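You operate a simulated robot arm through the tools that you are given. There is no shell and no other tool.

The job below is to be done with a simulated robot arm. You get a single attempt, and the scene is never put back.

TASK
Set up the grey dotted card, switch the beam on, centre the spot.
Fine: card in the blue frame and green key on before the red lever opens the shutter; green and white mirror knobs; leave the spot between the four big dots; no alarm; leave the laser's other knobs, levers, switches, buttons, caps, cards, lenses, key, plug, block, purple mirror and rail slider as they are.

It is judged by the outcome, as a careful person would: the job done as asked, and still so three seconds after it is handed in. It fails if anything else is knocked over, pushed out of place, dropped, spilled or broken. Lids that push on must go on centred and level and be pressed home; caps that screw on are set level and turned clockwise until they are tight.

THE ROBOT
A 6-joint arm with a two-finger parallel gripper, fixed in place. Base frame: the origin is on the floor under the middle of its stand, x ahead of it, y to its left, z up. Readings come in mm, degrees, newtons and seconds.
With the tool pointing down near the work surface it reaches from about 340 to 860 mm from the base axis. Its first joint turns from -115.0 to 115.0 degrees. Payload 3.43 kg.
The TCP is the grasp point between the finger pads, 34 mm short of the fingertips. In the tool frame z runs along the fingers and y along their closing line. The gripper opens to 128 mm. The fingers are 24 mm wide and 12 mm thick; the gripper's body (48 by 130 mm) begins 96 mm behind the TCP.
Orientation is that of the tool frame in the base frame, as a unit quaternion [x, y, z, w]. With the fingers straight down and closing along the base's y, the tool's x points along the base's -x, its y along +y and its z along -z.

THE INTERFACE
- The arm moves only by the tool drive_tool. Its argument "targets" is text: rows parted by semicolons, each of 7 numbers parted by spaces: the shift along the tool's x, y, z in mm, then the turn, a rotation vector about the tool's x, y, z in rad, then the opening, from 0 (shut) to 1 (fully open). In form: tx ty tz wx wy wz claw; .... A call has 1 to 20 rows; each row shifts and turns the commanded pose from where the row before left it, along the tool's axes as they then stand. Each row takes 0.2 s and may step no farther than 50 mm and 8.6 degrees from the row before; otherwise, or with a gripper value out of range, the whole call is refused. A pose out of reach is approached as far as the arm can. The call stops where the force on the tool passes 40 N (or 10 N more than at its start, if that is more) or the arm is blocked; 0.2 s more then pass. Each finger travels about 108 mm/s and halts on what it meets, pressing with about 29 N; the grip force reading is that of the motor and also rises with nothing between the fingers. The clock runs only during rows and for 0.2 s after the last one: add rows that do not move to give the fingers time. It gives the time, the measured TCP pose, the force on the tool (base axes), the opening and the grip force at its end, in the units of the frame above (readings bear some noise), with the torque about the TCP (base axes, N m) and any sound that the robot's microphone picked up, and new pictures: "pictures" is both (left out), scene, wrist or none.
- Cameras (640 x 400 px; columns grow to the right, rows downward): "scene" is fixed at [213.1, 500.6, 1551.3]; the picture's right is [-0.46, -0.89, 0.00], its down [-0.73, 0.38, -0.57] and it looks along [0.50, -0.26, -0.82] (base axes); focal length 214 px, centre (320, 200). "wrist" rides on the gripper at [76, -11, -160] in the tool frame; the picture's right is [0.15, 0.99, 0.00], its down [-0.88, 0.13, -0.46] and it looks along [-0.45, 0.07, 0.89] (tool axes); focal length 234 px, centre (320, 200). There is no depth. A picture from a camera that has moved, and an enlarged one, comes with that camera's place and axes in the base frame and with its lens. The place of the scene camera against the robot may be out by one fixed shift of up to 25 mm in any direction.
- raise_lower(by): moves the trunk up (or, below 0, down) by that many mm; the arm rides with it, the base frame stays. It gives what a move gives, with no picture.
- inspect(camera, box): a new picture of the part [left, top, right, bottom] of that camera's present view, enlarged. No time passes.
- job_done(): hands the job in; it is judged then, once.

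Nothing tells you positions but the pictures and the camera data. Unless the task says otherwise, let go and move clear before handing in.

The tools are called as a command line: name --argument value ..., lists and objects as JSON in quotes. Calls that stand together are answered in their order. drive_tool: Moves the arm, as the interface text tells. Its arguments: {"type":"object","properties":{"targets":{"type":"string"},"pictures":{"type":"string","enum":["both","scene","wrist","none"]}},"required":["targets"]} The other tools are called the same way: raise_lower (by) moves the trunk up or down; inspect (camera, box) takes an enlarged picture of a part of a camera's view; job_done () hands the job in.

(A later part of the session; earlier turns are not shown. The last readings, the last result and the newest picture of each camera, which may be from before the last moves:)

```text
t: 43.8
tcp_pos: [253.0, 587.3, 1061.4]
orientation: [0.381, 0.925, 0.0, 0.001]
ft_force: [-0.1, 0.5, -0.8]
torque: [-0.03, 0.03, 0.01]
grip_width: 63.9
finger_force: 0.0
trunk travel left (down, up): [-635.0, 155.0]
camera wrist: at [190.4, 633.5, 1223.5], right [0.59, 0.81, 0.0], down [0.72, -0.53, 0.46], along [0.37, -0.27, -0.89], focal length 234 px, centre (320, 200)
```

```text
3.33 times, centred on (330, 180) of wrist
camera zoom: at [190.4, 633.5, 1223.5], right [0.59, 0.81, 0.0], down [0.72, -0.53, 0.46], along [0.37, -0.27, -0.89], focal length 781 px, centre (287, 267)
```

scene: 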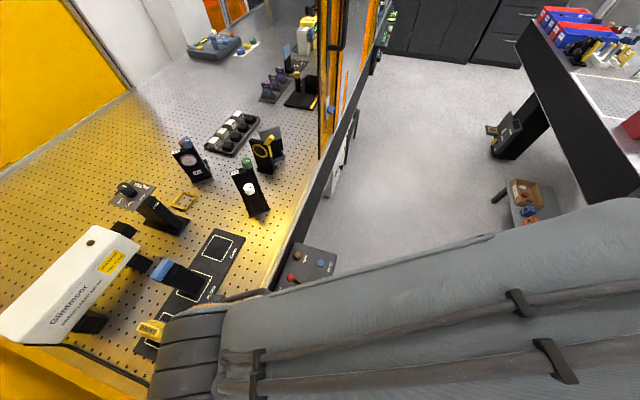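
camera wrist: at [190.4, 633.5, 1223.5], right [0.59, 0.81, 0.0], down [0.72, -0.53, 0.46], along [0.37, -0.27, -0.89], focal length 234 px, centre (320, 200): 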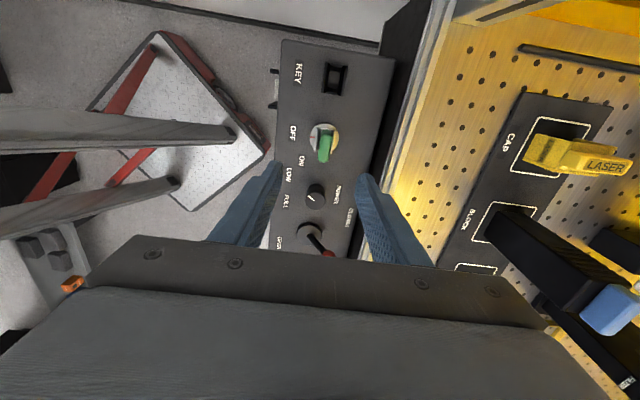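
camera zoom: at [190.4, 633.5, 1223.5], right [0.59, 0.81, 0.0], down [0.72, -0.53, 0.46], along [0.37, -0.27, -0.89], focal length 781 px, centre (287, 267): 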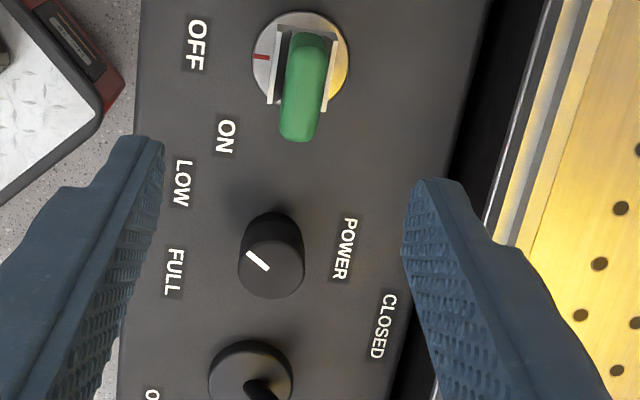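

The key's flat bow is aligned with the gripper. I'll centre over the key axis (≈ (253.5, 594)) and lower for a closer look.

drive_tool --targets "4.4 5.1 0 0 0 0 0.5; 0 0 30 0 0 0 0.5; 0 0 30 0 0 0 0.5; 0 0 0 0 0 0 0.5" --pictures "wrist"

inspect --camera "wrist" --box '[250, 90, 390, 230]'

```text
t: 44.8
tcp_pos: [254.3, 595.0, 1001.6]
orientation: [0.381, 0.924, 0.0, 0.0]
ft_force: [0.8, 0.7, -0.8]
torque: [-0.01, 0.04, 0.0]
grip_width: 64.1
finger_force: 0.0
trunk travel left (down, up): [-635.0, 155.0]
camera wrist: at [191.3, 641.5, 1161.9], right [0.59, 0.81, 0.0], down [0.72, -0.53, 0.46], along [0.37, -0.27, -0.89], focal length 234 px, centre (320, 200)
```

wrist: 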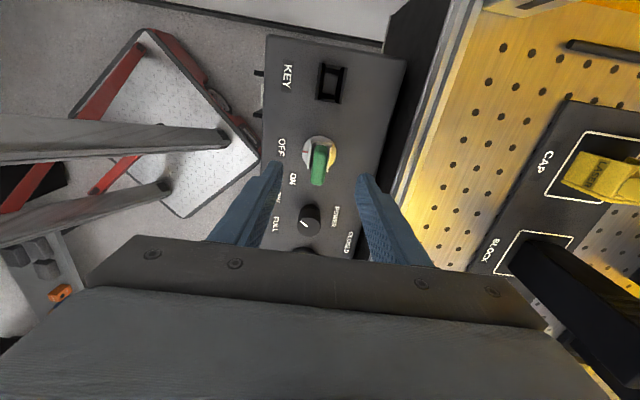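

```text
2.86 times, centred on (320, 160) of wrist
camera zoom: at [191.3, 641.5, 1161.9], right [0.59, 0.81, 0.0], down [0.72, -0.53, 0.46], along [0.37, -0.27, -0.89], focal length 669 px, centre (320, 314)
```

zoom: 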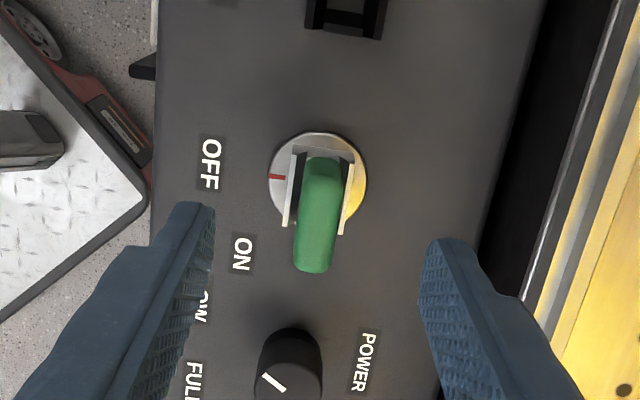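

The key bow is about 14 mm thick and tops out near z ≈ 948, with its axis right under the TCP. I'll descend over it and grip.

drive_tool --targets "0 0 24 0 0 0 0.5; 0 0 22 0 0 0 0.5; 0 0 0 0 0 0 0.5; 0 0 0 0 0 0 0; 0 0 0 0 0 0 0; 0 0 0 0 0 0 0" --pictures "wrist"

inspect --camera "wrist" --box '[250, 90, 390, 230]'

```text
t: 46.2
tcp_pos: [254.5, 596.2, 955.6]
orientation: [0.381, 0.925, 0.0, 0.0]
ft_force: [0.3, -0.1, -0.6]
torque: [-0.01, 0.0, 0.0]
grip_width: 12.6
finger_force: 29.5
trunk travel left (down, up): [-635.0, 155.0]
camera wrist: at [191.3, 641.9, 1117.0], right [0.59, 0.81, 0.0], down [0.72, -0.53, 0.46], along [0.37, -0.27, -0.89], focal length 234 px, centre (320, 200)
```

wrist: 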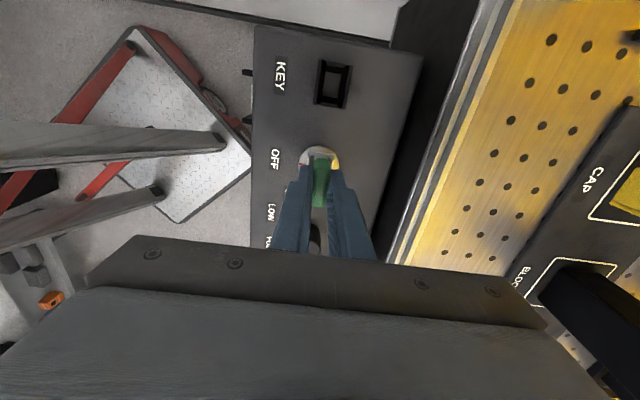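

```text
2.86 times, centred on (320, 160) of wrist
camera zoom: at [191.3, 641.9, 1117.0], right [0.59, 0.81, 0.0], down [0.72, -0.53, 0.46], along [0.37, -0.27, -0.89], focal length 669 px, centre (320, 314)
```

zoom: 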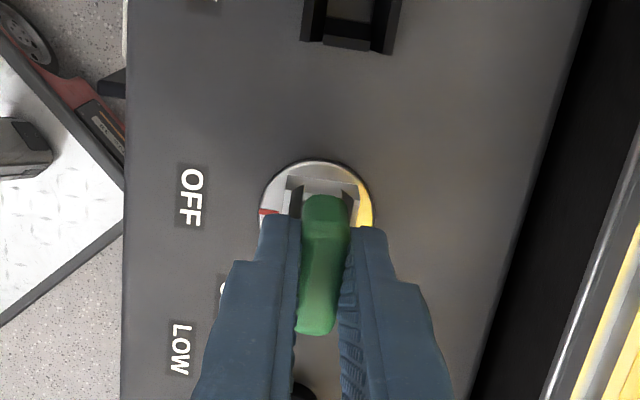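

The key is gripped (12.6 mm). I'll turn it counter-clockwise toward ON in small steps, watching the torque.

drive_tool --targets "0 0 0 0 0 -0.1 0; 0 0 0 0 0 -0.1 0; 0 0 0 0 0 -0.1 0; 0 0 0 0 0 -0.1 0; 0 0 0 0 0 -0.1 0; 0 0 0 0 0 0 0" --pictures "wrist"

inspect --camera "wrist" --box '[250, 90, 390, 230]'

```text
t: 47.6
tcp_pos: [254.2, 595.0, 955.7]
orientation: [0.139, 0.99, 0.0, 0.0]
ft_force: [-0.7, -1.2, -0.2]
torque: [-0.04, 0.03, -0.01]
grip_width: 12.4
finger_force: 28.3
trunk travel left (down, up): [-635.0, 155.0]
camera wrist: at [176.8, 605.2, 1117.7], right [0.13, 0.99, 0.0], down [0.88, -0.12, 0.46], along [0.45, -0.06, -0.89], focal length 234 px, centre (320, 200)
```

wrist: 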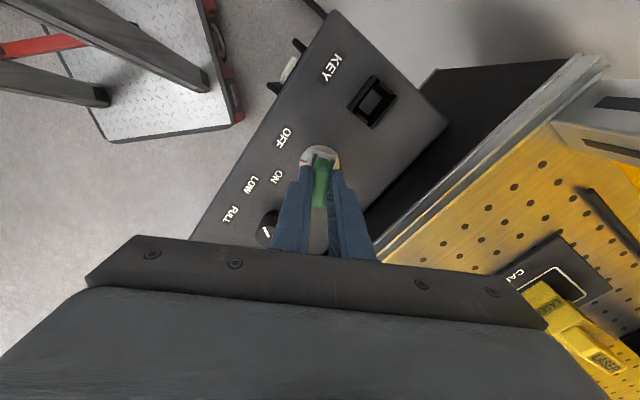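

```text
2.86 times, centred on (320, 160) of wrist
camera zoom: at [176.8, 605.2, 1117.7], right [0.13, 0.99, 0.0], down [0.88, -0.12, 0.46], along [0.45, -0.06, -0.89], focal length 669 px, centre (320, 314)
```

zoom: 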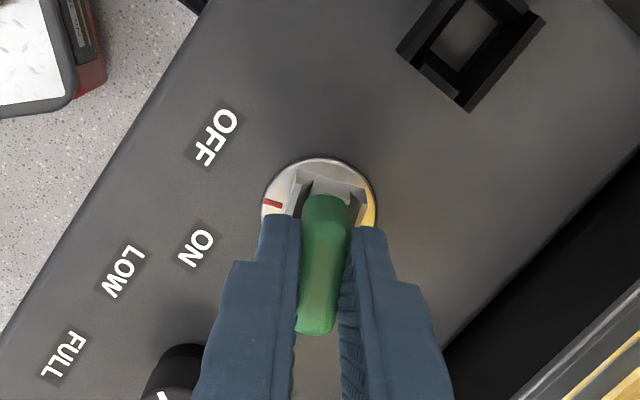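

drive_tool --targets "0 0 0 0 0 -0.1 0; 0 0 0 0 0 -0.1 0; 0 0 0 0 0 -0.1 0; 0 0 0 0 0 0 0" --pictures "wrist"

inspect --camera "wrist" --box '[250, 90, 390, 230]'

```text
t: 48.6
tcp_pos: [253.8, 594.2, 956.6]
orientation: [-0.01, 1.0, 0.0, -0.001]
ft_force: [0.1, -0.6, 0.5]
torque: [-0.01, 0.01, -0.01]
grip_width: 12.5
finger_force: 28.9
trunk travel left (down, up): [-635.0, 155.0]
camera wrist: at [177.0, 582.4, 1116.9], right [-0.17, 0.99, 0.0], down [0.88, 0.15, 0.46], along [0.45, 0.08, -0.89], focal length 234 px, centre (320, 200)
```

wrist: 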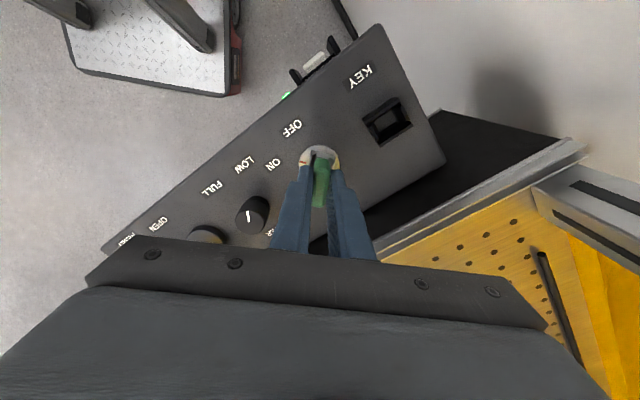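

```text
2.86 times, centred on (320, 160) of wrist
camera zoom: at [177.0, 582.4, 1116.9], right [-0.17, 0.99, 0.0], down [0.88, 0.15, 0.46], along [0.45, 0.08, -0.89], focal length 669 px, centre (320, 314)
```

zoom: 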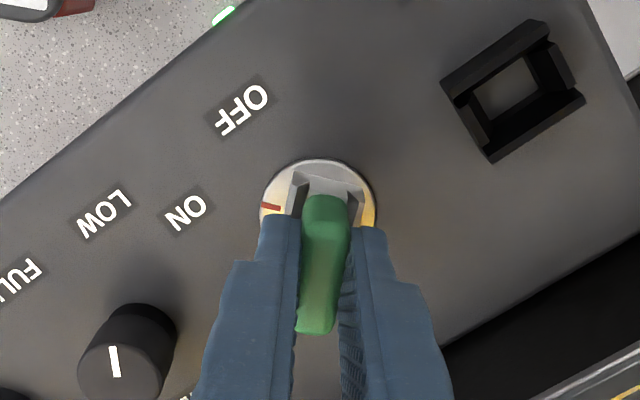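

drive_tool --targets "0 0 0 0 0 -0.08 0; 0 0 0 0 0 -0.08 0; 0 0 0 0 0 0 0" --pictures "wrist"

inspect --camera "wrist" --box '[250, 90, 390, 230]'

```text
t: 49.4
tcp_pos: [252.9, 594.1, 955.3]
orientation: [-0.091, 0.996, 0.0, 0.001]
ft_force: [0.2, 0.6, 0.5]
torque: [0.0, -0.02, 0.02]
grip_width: 12.6
finger_force: 29.4
trunk travel left (down, up): [-635.0, 155.0]
camera wrist: at [179.9, 570.5, 1117.5], right [-0.32, 0.95, 0.0], down [0.84, 0.29, 0.46], along [0.43, 0.15, -0.89], focal length 234 px, centre (320, 200)
```

wrist: 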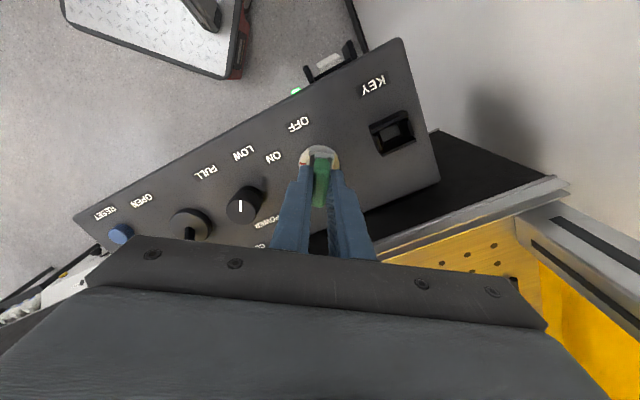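

```text
2.86 times, centred on (320, 160) of wrist
camera zoom: at [179.9, 570.5, 1117.5], right [-0.32, 0.95, 0.0], down [0.84, 0.29, 0.46], along [0.43, 0.15, -0.89], focal length 669 px, centre (320, 314)
```

zoom: 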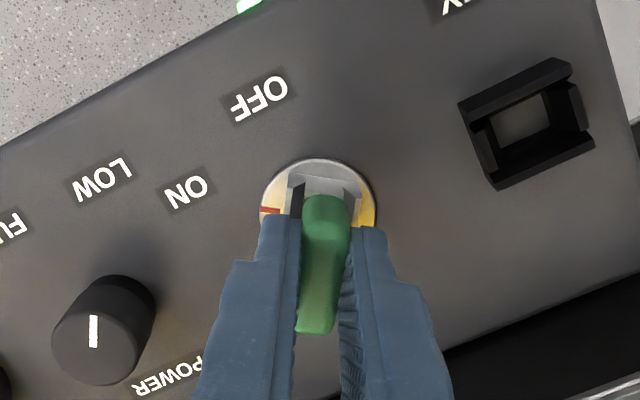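

drive_tool --targets "0 0 0 0 0 -0.08 0; 0 0 0 0 0 -0.08 0; 0 0 0 0 0 0 0" --pictures "wrist"

inspect --camera "wrist" --box '[250, 90, 390, 230]'

```text
t: 50.2
tcp_pos: [254.0, 594.6, 956.3]
orientation: [-0.169, 0.986, -0.001, 0.0]
ft_force: [-2.1, -3.7, 0.8]
torque: [-0.21, 0.04, -0.04]
grip_width: 12.5
finger_force: 29.0
trunk travel left (down, up): [-635.0, 155.0]
camera wrist: at [185.2, 559.0, 1117.3], right [-0.47, 0.88, 0.0], down [0.79, 0.42, 0.46], along [0.4, 0.21, -0.89], focal length 234 px, centre (320, 200)
```

wrist: 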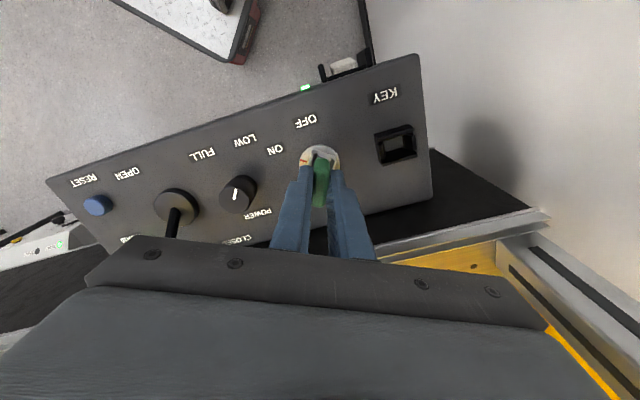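

```text
2.86 times, centred on (320, 160) of wrist
camera zoom: at [185.2, 559.0, 1117.3], right [-0.47, 0.88, 0.0], down [0.79, 0.42, 0.46], along [0.4, 0.21, -0.89], focal length 669 px, centre (320, 314)
```

zoom: 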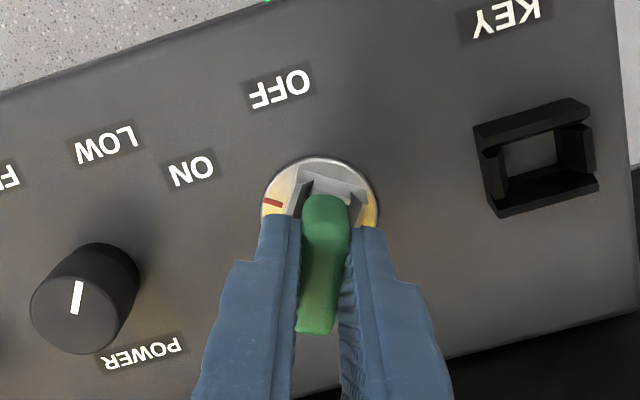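

The key met its stop at about 60° (the disc no longer follows), so it is at ON. I'll relax the twist slightly and open the gripper.

drive_tool --targets "0 0 0 0 0 0.06 0; 0 0 0 0 0 0 0.2; 0 0 0 0 0 0 0.35; 0 0 0 0 0 0 0.35; 0 0 -25 0 0 0 0.35; 0 0 -35 0 0 0 0.35; 0 0 0 0 0 0 0.35" --pictures "wrist"

inspect --camera "wrist" --box '[250, 90, 390, 230]'

```text
t: 51.8
tcp_pos: [254.0, 595.5, 1016.6]
orientation: [-0.139, 0.99, 0.0, -0.001]
ft_force: [0.0, -1.0, 1.0]
torque: [-0.01, 0.05, -0.01]
grip_width: 44.8
finger_force: 0.0
trunk travel left (down, up): [-635.0, 155.0]
camera wrist: at [183.6, 563.8, 1177.5], right [-0.41, 0.91, 0.0], down [0.81, 0.37, 0.46], along [0.42, 0.19, -0.89], focal length 234 px, centre (320, 200)
```

wrist: 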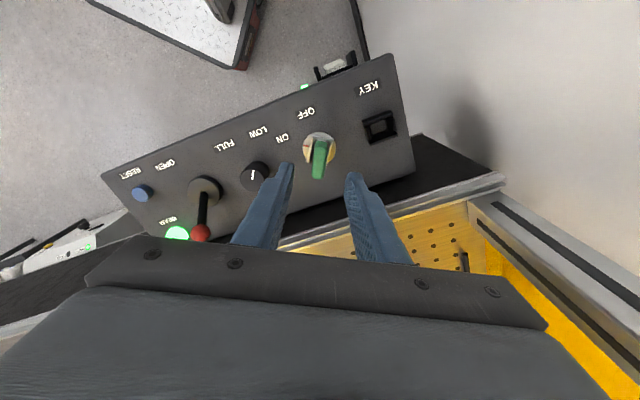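

```text
2.86 times, centred on (320, 160) of wrist
camera zoom: at [183.6, 563.8, 1177.5], right [-0.41, 0.91, 0.0], down [0.81, 0.37, 0.46], along [0.42, 0.19, -0.89], focal length 669 px, centre (320, 314)
```

zoom: 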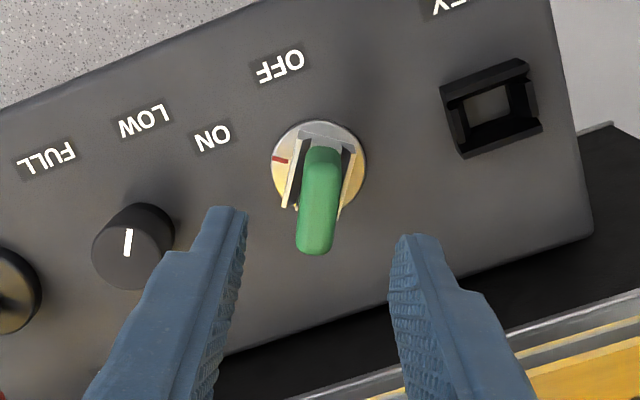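

The BEAM lamp lit up green, so the key is ON. Next is the red lever (ball at ≈ (391, 500, 945), tilted toward the table = CLOSED). I'll close the fingers and position on the table side of it, above ball height.

drive_tool --targets "0 0 0 0 0 -0.1265 0.35; 0 0 0 0 0 -0.1265 0.35; 0 0 0 0 0 -0.1265 0.2; 0 0 0 0 0 -0.1265 0; -15.4 -40.8 0 0 0 0 0; -15.4 -40.8 0 0 0 0 0; -15.4 -40.8 0 0 0 0 0; -15.4 -40.8 0 0 0 0 0; 0 0 0 0 0 0 0"

inspect --camera "wrist" --box '[240, 80, 400, 240]'

```text
t: 53.8
tcp_pos: [414.3, 521.7, 1017.4]
orientation: [-0.384, 0.923, 0.0, 0.0]
ft_force: [-0.3, -0.6, 0.0]
torque: [0.0, -0.03, -0.01]
grip_width: 0.1
finger_force: 29.0
trunk travel left (down, up): [-635.0, 155.0]
camera wrist: at [366.4, 460.2, 1177.8], right [-0.8, 0.6, 0.0], down [0.53, 0.72, 0.46], along [0.27, 0.37, -0.89], focal length 234 px, centre (320, 200)
```

scene: 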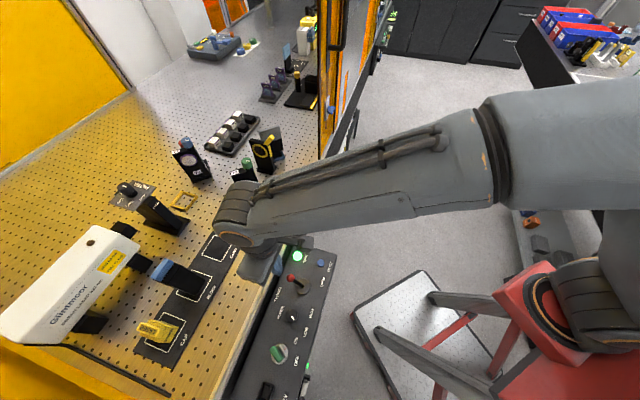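
wrist: 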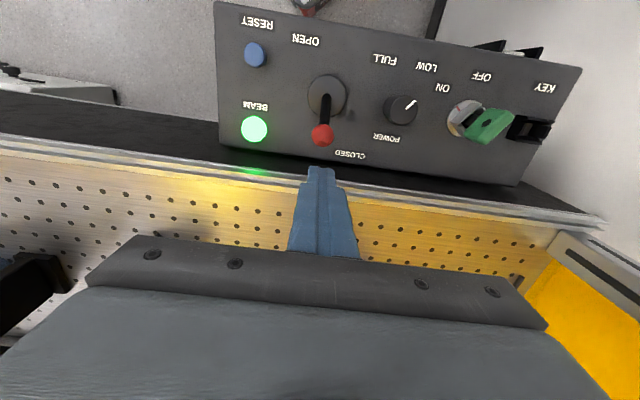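

```text
2.50 times, centred on (320, 160) of wrist
camera zoom: at [366.4, 460.2, 1177.8], right [-0.8, 0.6, 0.0], down [0.53, 0.72, 0.46], along [0.27, 0.37, -0.89], focal length 585 px, centre (320, 300)
```

zoom: 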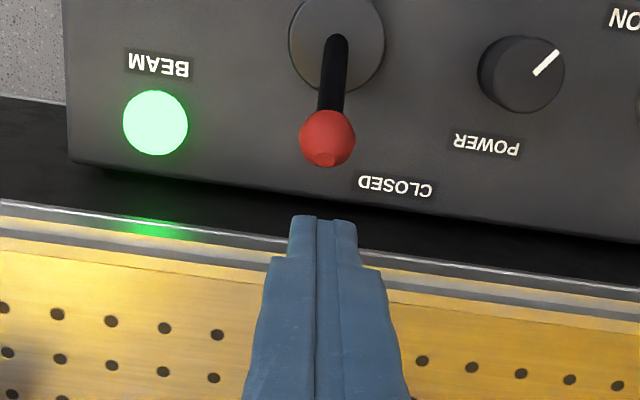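

The fingers are lined up behind the lever ball. I'll lower slightly and push it toward OPEN (away from the table) in steps.

drive_tool --targets "4 0 0 0 0 0 0; 0 0 23 0 0 0 0; 0 0 22 0 0 0 0; 0 0 0 0 0 0 0" --pictures "wrist"

inspect --camera "wrist" --box '[240, 80, 400, 240]'

```text
t: 54.8
tcp_pos: [410.1, 520.0, 971.9]
orientation: [-0.382, 0.924, 0.0, 0.001]
ft_force: [-0.1, 0.1, 0.4]
torque: [0.03, -0.03, 0.0]
grip_width: 0.0
finger_force: 28.9
trunk travel left (down, up): [-635.0, 155.0]
camera wrist: at [364.3, 457.6, 1132.3], right [-0.8, 0.6, 0.0], down [0.53, 0.72, 0.46], along [0.27, 0.37, -0.89], focal length 234 px, centre (320, 200)
```

wrist: 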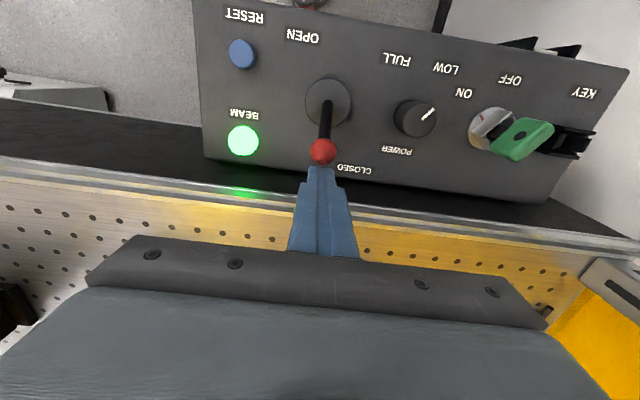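

```text
2.50 times, centred on (320, 160) of wrist
camera zoom: at [364.3, 457.6, 1132.3], right [-0.8, 0.6, 0.0], down [0.53, 0.72, 0.46], along [0.27, 0.37, -0.89], focal length 585 px, centre (320, 300)
```

zoom: 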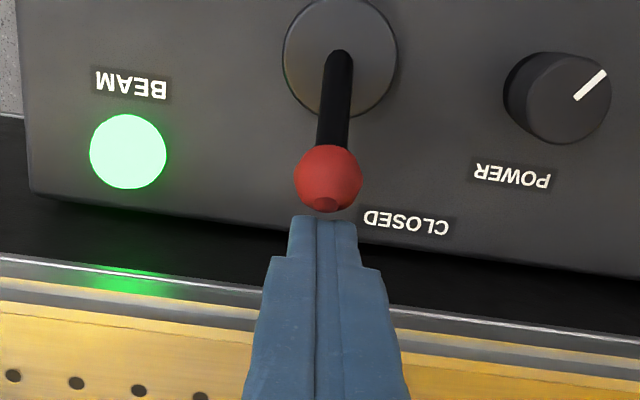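

drive_tool --targets "10 0 0 0 0 0 0; 10 0 0 0 0 0 0; 10 0 0 0 0 0 0; 0 0 0 0 0 0 0" --pictures "wrist"

```text
t: 55.8
tcp_pos: [388.8, 498.5, 971.1]
orientation: [-0.383, 0.924, 0.0, -0.001]
ft_force: [-0.6, -0.3, 0.7]
torque: [0.01, -0.05, -0.04]
grip_width: 0.0
finger_force: 29.1
trunk travel left (down, up): [-635.0, 155.0]
camera wrist: at [342.5, 436.8, 1132.9], right [-0.8, 0.6, 0.0], down [0.53, 0.72, 0.46], along [0.27, 0.37, -0.89], focal length 234 px, centre (320, 200)
```

wrist: 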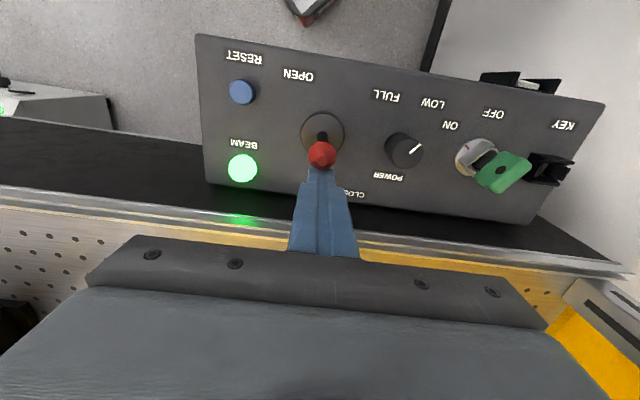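

drive_tool --targets "10 0 0 0 0 0 0; 10 0 0 0 0 0 0; 10 0 0 0 0 0 0; 0 0 0 0 0 0 0" --pictures "both"

inspect --camera "wrist" --box '[240, 80, 400, 240]'

inspect --camera "scene" --box '[220, 110, 320, 200]'

```text
t: 56.8
tcp_pos: [368.3, 477.7, 971.6]
orientation: [-0.383, 0.924, 0.0, 0.0]
ft_force: [-0.1, -0.1, 0.6]
torque: [0.01, 0.01, 0.02]
grip_width: 0.2
finger_force: 29.3
trunk travel left (down, up): [-635.0, 155.0]
camera wrist: at [321.0, 416.2, 1133.2], right [-0.8, 0.6, 0.0], down [0.53, 0.72, 0.46], along [0.27, 0.37, -0.89], focal length 234 px, centre (320, 200)
```

scene: 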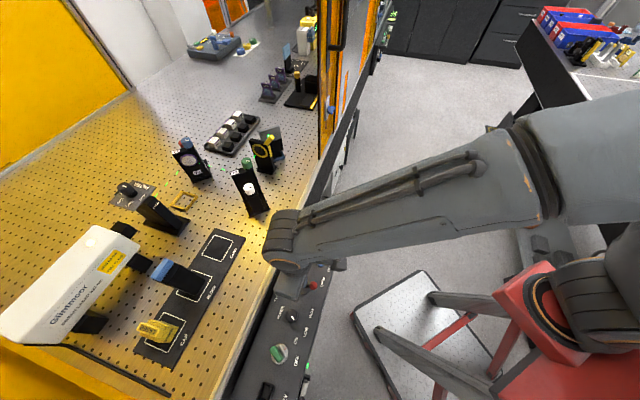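
wrist: 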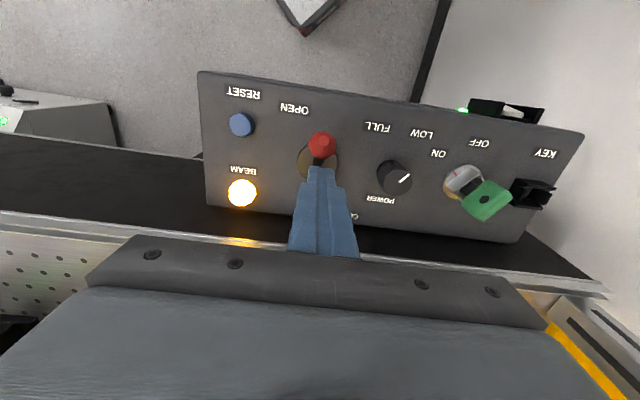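

```text
2.50 times, centred on (320, 160) of wrist
camera zoom: at [321.0, 416.2, 1133.2], right [-0.8, 0.6, 0.0], down [0.53, 0.72, 0.46], along [0.27, 0.37, -0.89], focal length 585 px, centre (320, 300)
```

zoom: 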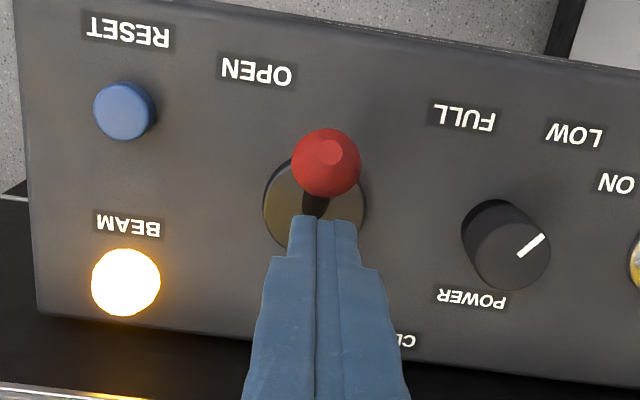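

```text
4.44 times, centred on (270, 155) of scene
camera zoom: at [213.1, 500.6, 1551.3], right [-0.46, -0.89, 0.0], down [-0.73, 0.38, -0.57], along [0.5, -0.26, -0.82], focal length 953 px, centre (542, 400)
```

zoom: 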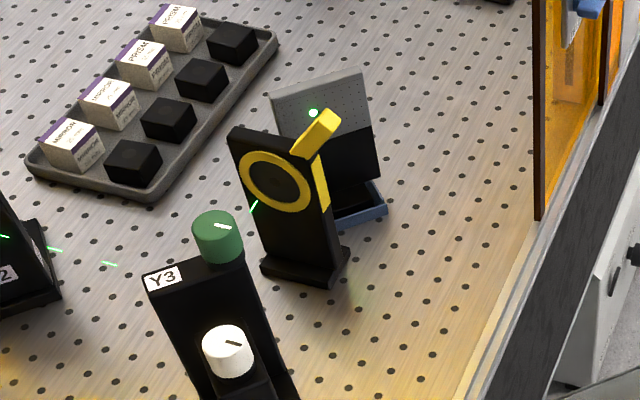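

The lever snapped fully to OPEN, the BEAM lamp went amber, and a green spot is visible on the card. I'll lift clear and look closely at the spot.

drive_tool --targets "0 0 -40 0 0 0 0; 0 0 -45 0 0 0 0; 0 0 -45 0 0 0 0; 0 0 0 0 0 0 0" --pictures "none"

inspect --camera "scene" --box '[258, 122, 290, 148]'

inspect --camera "scene" --box '[170, 120, 300, 220]'

```text
t: 57.8
tcp_pos: [370.4, 479.0, 1102.2]
orientation: [-0.382, 0.924, 0.0, -0.001]
ft_force: [0.1, 0.4, 0.6]
torque: [0.0, 0.02, -0.03]
grip_width: 0.0
finger_force: 29.3
trunk travel left (down, up): [-635.0, 155.0]
```

```text
15.38 times, centred on (274, 135) of scene
camera zoom: at [213.1, 500.6, 1551.3], right [-0.46, -0.89, 0.0], down [-0.73, 0.38, -0.57], along [0.5, -0.26, -0.82], focal length 3300 px, centre (1028, 1200)
```

zoom: 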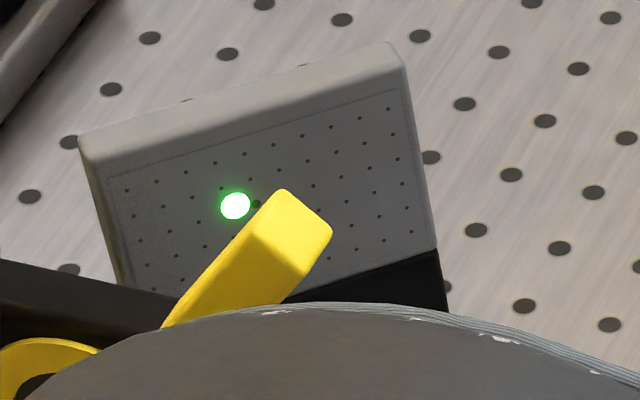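

```text
4.00 times, centred on (235, 170) of scene
camera zoom: at [213.1, 500.6, 1551.3], right [-0.46, -0.89, 0.0], down [-0.73, 0.38, -0.57], along [0.5, -0.26, -0.82], focal length 858 px, centre (660, 320)
```

zoom: 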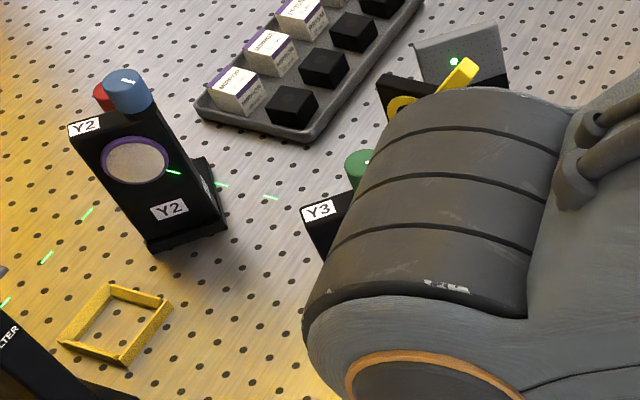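

The spot lands about one dot-column left and 0.7 row above the centre of the four big dots. To adjust Y3 I need the extra reach, so I'll raise the trunk, turn the tool back, and look at the Y3 knobs.

raise_lower --by 150

drive_tool --targets "0 0 0 0 0 0.131 0.3; 0 0 0 0 0 0.131 0.3; 0 0 0 0 0 0.131 0.3; 0 0 0 0 0 0.131 0.4; 0 0 0 0 0 0.131 0.5; 0 0 0 0 0 0.131 0.6; -40 -10 0 0 0 0 0.6; -40 -10 0 0 0 0 0.6; -40 0 0 0 0 0 0.6; -40 0 0 0 0 0 0.6; 0 0 0 0 0 0 0.6"

inspect --camera "wrist" --box '[220, 100, 420, 260]'

inspect --camera "scene" --box '[250, 110, 300, 150]'

```text
t: 59.5
tcp_pos: [367.3, 478.3, 1251.4]
orientation: [-0.383, 0.924, -0.001, 0.0]
ft_force: [0.2, 0.2, 0.0]
torque: [0.0, -0.01, -0.01]
grip_width: 0.0
finger_force: 28.9
trunk travel left (down, up): [-785.0, 5.0]
```

```text
t: 61.9
tcp_pos: [527.4, 455.3, 1252.6]
orientation: [0.0, 1.0, 0.0, 0.0]
ft_force: [0.6, 0.5, 0.5]
torque: [0.01, 0.02, -0.02]
grip_width: 77.0
finger_force: 0.0
trunk travel left (down, up): [-785.0, 5.0]
camera wrist: at [451.1, 445.5, 1413.5], right [-0.15, 0.99, 0.0], down [0.88, 0.13, 0.46], along [0.45, 0.07, -0.89], focal length 234 px, centre (320, 200)
```

scene: 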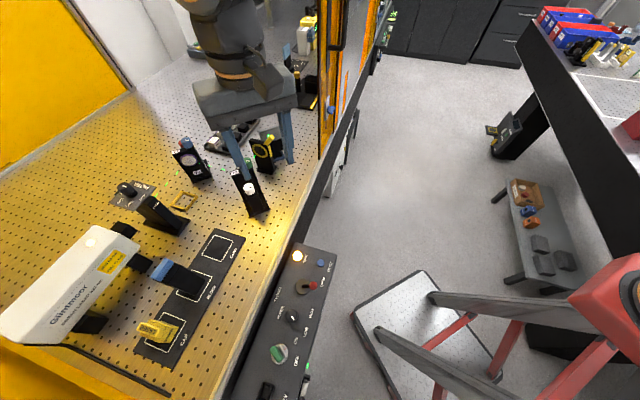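
wrist: 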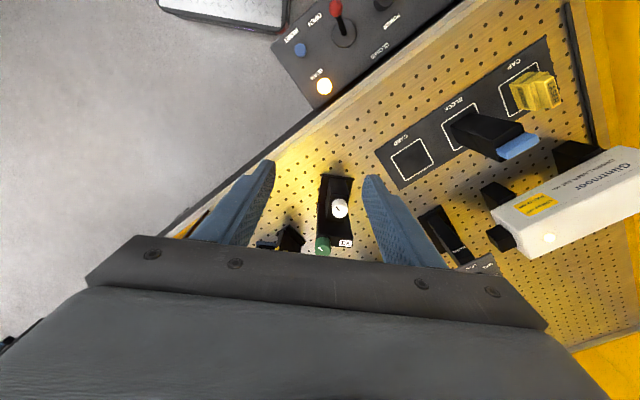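

```text
2.50 times, centred on (320, 180) of wrist
camera zoom: at [451.1, 445.5, 1413.5], right [-0.15, 0.99, 0.0], down [0.88, 0.13, 0.46], along [0.45, 0.07, -0.89], focal length 585 px, centre (320, 250)
```

zoom: 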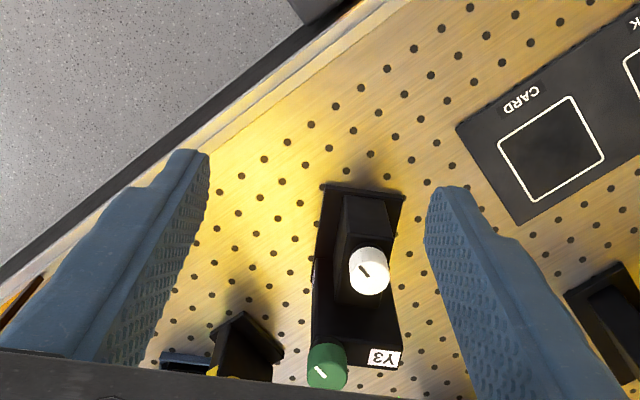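

```text
10.00 times, centred on (275, 130) of scene
camera zoom: at [213.1, 500.6, 1551.3], right [-0.46, -0.89, 0.0], down [-0.73, 0.38, -0.57], along [0.5, -0.26, -0.82], focal length 2145 px, centre (770, 900)
```

zoom: 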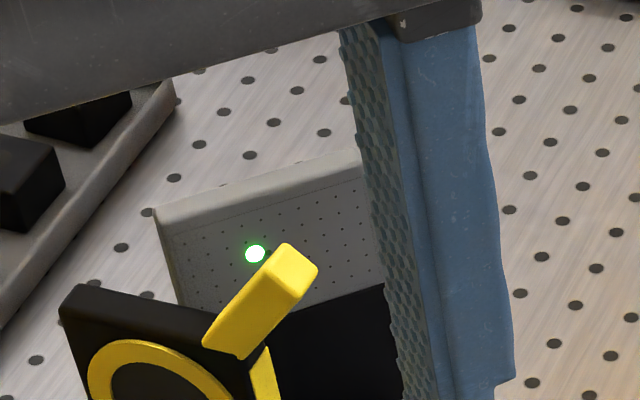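

The card is still fine and the spot steady. I'll tilt the tool 15° outward and approach the white knob on Y3 to measure it closely.

drive_tool --targets "0 0 0 0 -0.131 0 0.5; 0 0 0 0 -0.131 0 0.5; -19.5 13.25 31.6 0 0 0 0.5; -19.5 13.25 31.6 0 0 0 0.5; -19.5 13.25 31.6 0 0 0 0.5; -19.5 13.25 31.6 0 0 0 0.5; 0 0 0 0 0 0 0.5"

inspect --camera "wrist" --box '[240, 110, 400, 240]'

inspect --camera "wrist" --box '[180, 120, 300, 240]'

```text
t: 63.5
tcp_pos: [634.7, 509.7, 1150.1]
orientation: [0.0, 0.991, 0.001, 0.131]
ft_force: [0.4, 0.2, -0.9]
torque: [-0.01, 0.01, 0.01]
grip_width: 64.2
finger_force: 0.0
trunk travel left (down, up): [-785.0, 5.0]
camera wrist: at [519.0, 499.9, 1286.1], right [-0.14, 0.99, -0.04], down [0.73, 0.13, 0.67], along [0.67, 0.07, -0.74], focal length 234 px, centre (320, 200)
```

scene: 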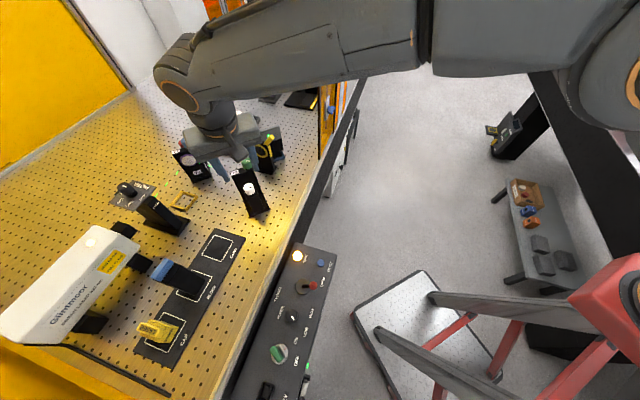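
wrist: 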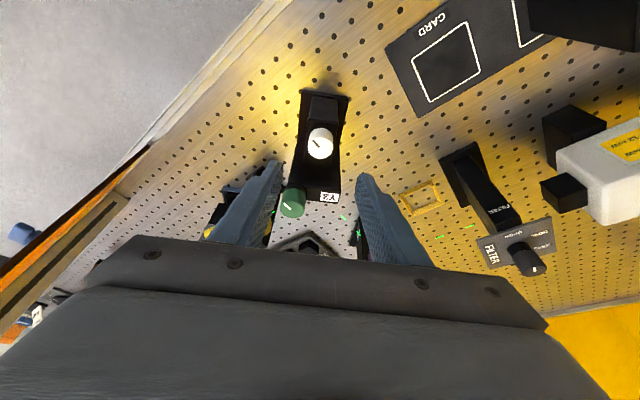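

```text
3.08 times, centred on (320, 175) of wrist
camera zoom: at [519.0, 499.9, 1286.1], right [-0.14, 0.99, -0.04], down [0.73, 0.13, 0.67], along [0.67, 0.07, -0.74], focal length 720 px, centre (320, 277)
```

zoom: 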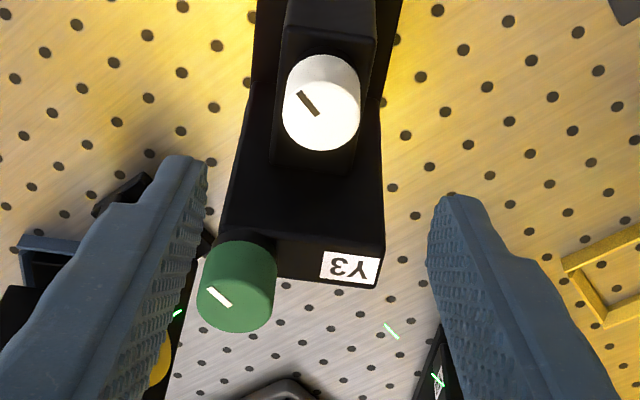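

```text
3.33 times, centred on (240, 180) of wrist
camera zoom: at [519.0, 499.9, 1286.1], right [-0.14, 0.99, -0.04], down [0.73, 0.13, 0.67], along [0.67, 0.07, -0.74], focal length 781 px, centre (587, 267)
```

zoom: 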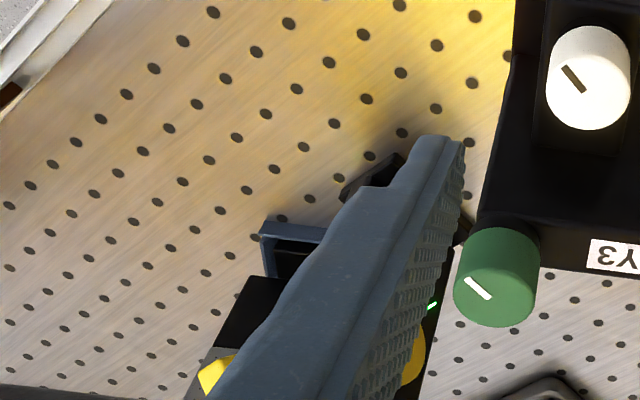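

inspect --camera "wrist" --box '[275, 175, 350, 225]'

inspect --camera "wrist" --box '[285, 90, 360, 170]'

inspect --camera "scene" --box '[220, 140, 290, 220]'

```text
8.00 times, centred on (312, 200) of wrist
camera zoom: at [519.0, 499.9, 1286.1], right [-0.14, 0.99, -0.04], down [0.73, 0.13, 0.67], along [0.67, 0.07, -0.74], focal length 1873 px, centre (380, 200)
```

zoom: 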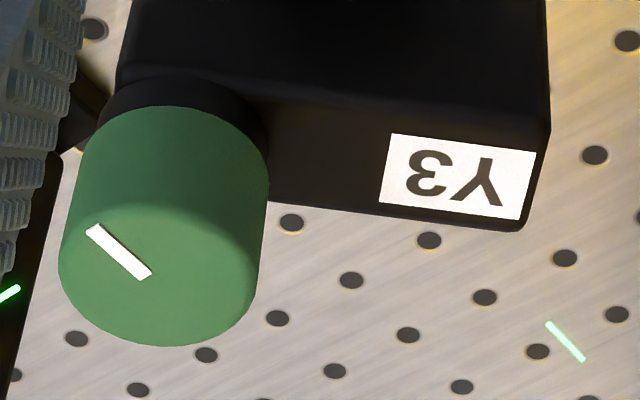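

```text
5.00 times, centred on (322, 130) of wrist
camera zoom: at [519.0, 499.9, 1286.1], right [-0.14, 0.99, -0.04], down [0.73, 0.13, 0.67], along [0.67, 0.07, -0.74], focal length 1171 px, centre (308, 550)
```

zoom: 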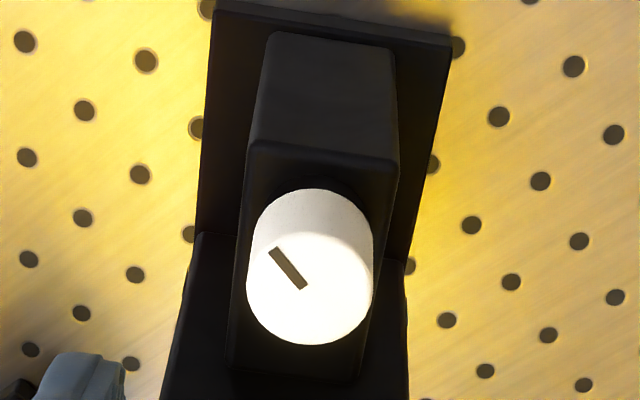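

```text
5.00 times, centred on (255, 180) of scene
camera zoom: at [213.1, 500.6, 1551.3], right [-0.46, -0.89, 0.0], down [-0.73, 0.38, -0.57], along [0.5, -0.26, -0.82], focal length 1072 px, centre (645, 300)
```

zoom: 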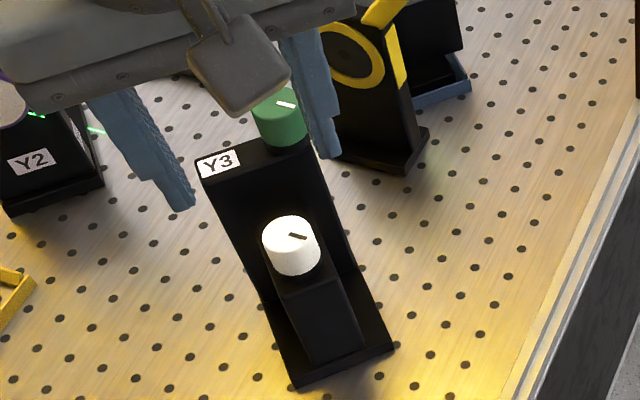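

Both knobs have vertical axes: white cap ≈ (647.5, 510, 1054), about 27 mm diameter; green cap ≈ (696, 488.5, 1105). I'll come down over the white knob first.

drive_tool --targets "5.5 0 32.1 0 0 0 0.5; 5.5 0 32.1 0 0 0 0.5; 0 0 0 0 0 0 0.5" --pictures "wrist"

inspect --camera "wrist" --box '[240, 110, 400, 240]'

```text
t: 64.3
tcp_pos: [641.9, 509.8, 1083.9]
orientation: [0.0, 0.991, 0.0, 0.131]
ft_force: [-0.3, 0.6, 0.2]
torque: [-0.01, 0.02, 0.01]
grip_width: 63.7
finger_force: 0.1
trunk travel left (down, up): [-785.0, 5.0]
camera wrist: at [525.8, 499.6, 1220.4], right [-0.14, 0.99, -0.04], down [0.73, 0.13, 0.67], along [0.67, 0.07, -0.74], focal length 234 px, centre (320, 200)
```

wrist: 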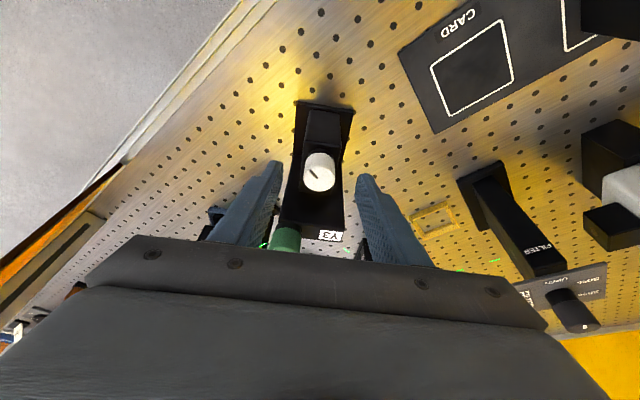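

```text
3.08 times, centred on (320, 175) of wrist
camera zoom: at [525.8, 499.6, 1220.4], right [-0.14, 0.99, -0.04], down [0.73, 0.13, 0.67], along [0.67, 0.07, -0.74], focal length 720 px, centre (320, 277)
```

zoom: 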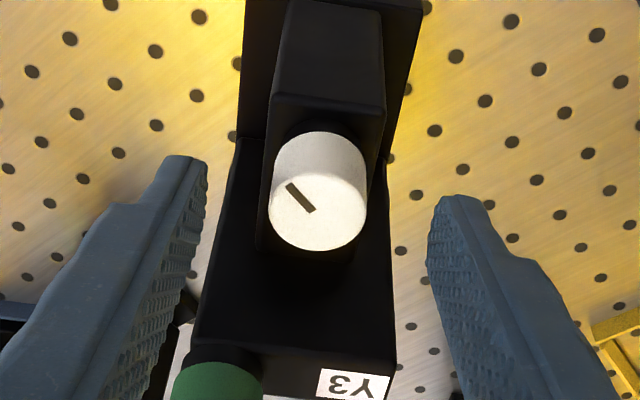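

The white knob is centred between the fingers. I'll lower the last bit and close on it.

drive_tool --targets "3.7 -0.2 10.3 0 0 0 0.5; 0 0 0 0 0 0 0.3; 0 0 0 0 0 0 0.15; 0 0 0 0 0 0 0.1; 0 0 0 0 0 0 0.1" --pictures "both"

inspect --camera "wrist" --box '[240, 110, 400, 240]'

inspect --camera "scene" --box '[220, 110, 320, 210]'

```text
t: 65.5
tcp_pos: [638.2, 510.7, 1073.2]
orientation: [0.0, 0.991, -0.001, 0.131]
ft_force: [-0.5, -4.5, 0.4]
torque: [-0.2, 0.04, -0.04]
grip_width: 27.2
finger_force: 44.8
trunk travel left (down, up): [-785.0, 5.0]
camera wrist: at [524.7, 498.9, 1209.5], right [-0.14, 0.99, -0.04], down [0.73, 0.13, 0.67], along [0.67, 0.07, -0.74], focal length 234 px, centre (320, 200)
```

scene: 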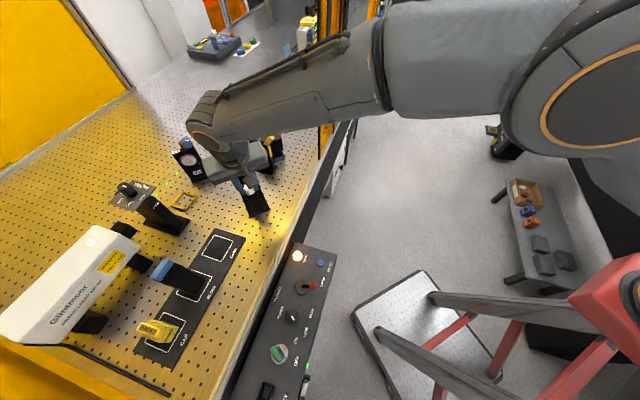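
wrist: 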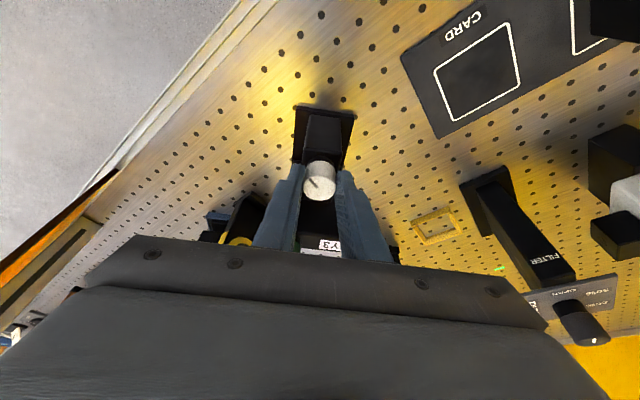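

```text
3.08 times, centred on (320, 175) of wrist
camera zoom: at [524.7, 498.9, 1209.5], right [-0.14, 0.99, -0.04], down [0.73, 0.13, 0.67], along [0.67, 0.07, -0.74], focal length 720 px, centre (320, 277)
```

zoom: 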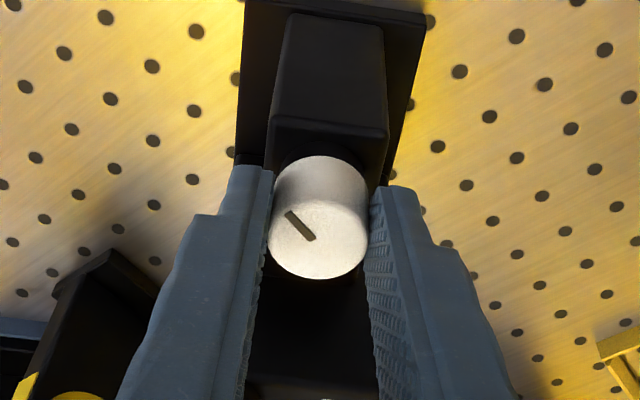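

```text
4.00 times, centred on (270, 160) of scene
camera zoom: at [213.1, 500.6, 1551.3], right [-0.46, -0.89, 0.0], down [-0.73, 0.38, -0.57], along [0.5, -0.26, -0.82], focal length 858 px, centre (520, 360)
```

zoom: 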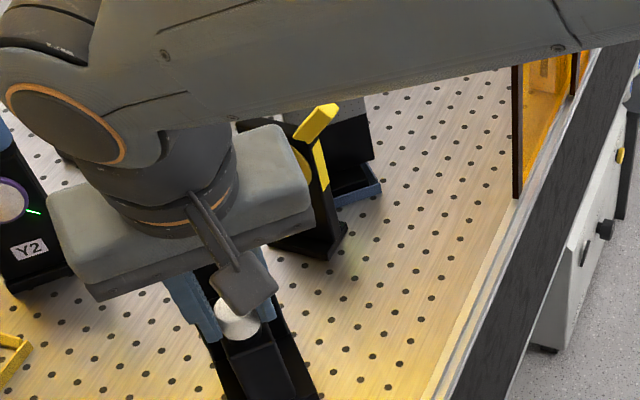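

Gripped the white knob gently and centred. I'll make a small test turn (about 11° counter-clockwise), then release and check the spot.

drive_tool --targets "0 -0.7 0 -0.026 0 -0.0964 0.1; 0 -0.7 0 -0.026 0 -0.0964 0.1; 0 0 0 0 0 0 0.1" --pictures "wrist"

inspect --camera "wrist" --box '[240, 110, 400, 240]'

```text
t: 66.3
tcp_pos: [640.2, 507.5, 1073.7]
orientation: [-0.098, 0.987, 0.012, 0.129]
ft_force: [-5.9, -9.6, -2.8]
torque: [-0.3, 0.26, -0.06]
grip_width: 27.1
finger_force: 44.7
trunk travel left (down, up): [-785.0, 5.0]
camera wrist: at [529.7, 474.7, 1209.7], right [-0.33, 0.94, -0.04], down [0.69, 0.27, 0.67], along [0.64, 0.2, -0.74], focal length 234 px, centre (320, 200)
```

wrist: 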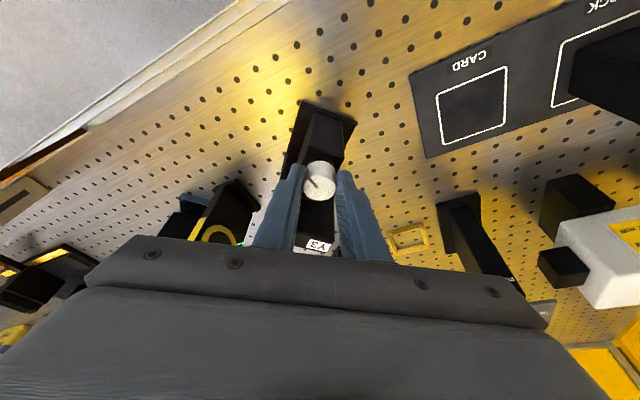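

```text
3.08 times, centred on (320, 175) of wrist
camera zoom: at [529.7, 474.7, 1209.7], right [-0.33, 0.94, -0.04], down [0.69, 0.27, 0.67], along [0.64, 0.2, -0.74], focal length 720 px, centre (320, 277)
```

zoom: 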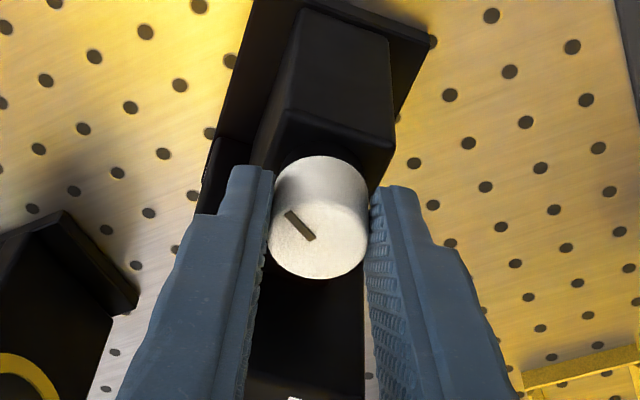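

inspect --camera "wrist" --box '[160, 170, 300, 250]'

inspect --camera "scene" --box '[240, 110, 310, 180]'

```text
4.57 times, centred on (230, 210) of wrist
camera zoom: at [529.7, 474.7, 1209.7], right [-0.33, 0.94, -0.04], down [0.69, 0.27, 0.67], along [0.64, 0.2, -0.74], focal length 1070 px, centre (731, 154)
```

zoom: 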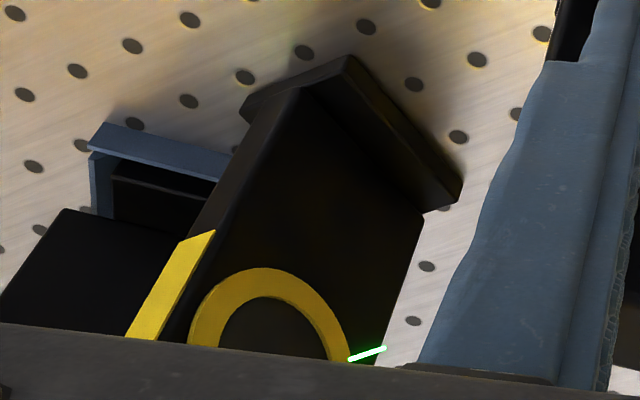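

```text
5.71 times, centred on (275, 145) of scene
camera zoom: at [213.1, 500.6, 1551.3], right [-0.46, -0.89, 0.0], down [-0.73, 0.38, -0.57], along [0.5, -0.26, -0.82], focal length 1226 px, centre (577, 514)
```

zoom: 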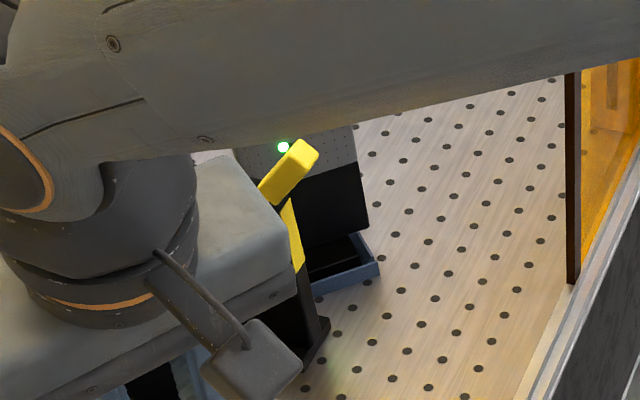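

inspect --camera "scene" --box '[258, 122, 290, 148]'

```text
15.38 times, centred on (274, 135) of scene
camera zoom: at [213.1, 500.6, 1551.3], right [-0.46, -0.89, 0.0], down [-0.73, 0.38, -0.57], along [0.5, -0.26, -0.82], focal length 3300 px, centre (1028, 1200)
```

zoom: 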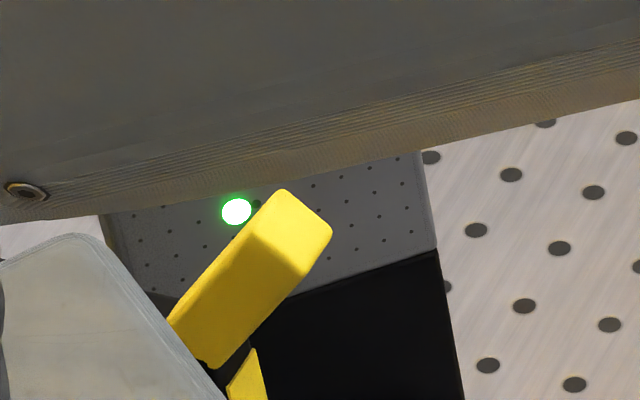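

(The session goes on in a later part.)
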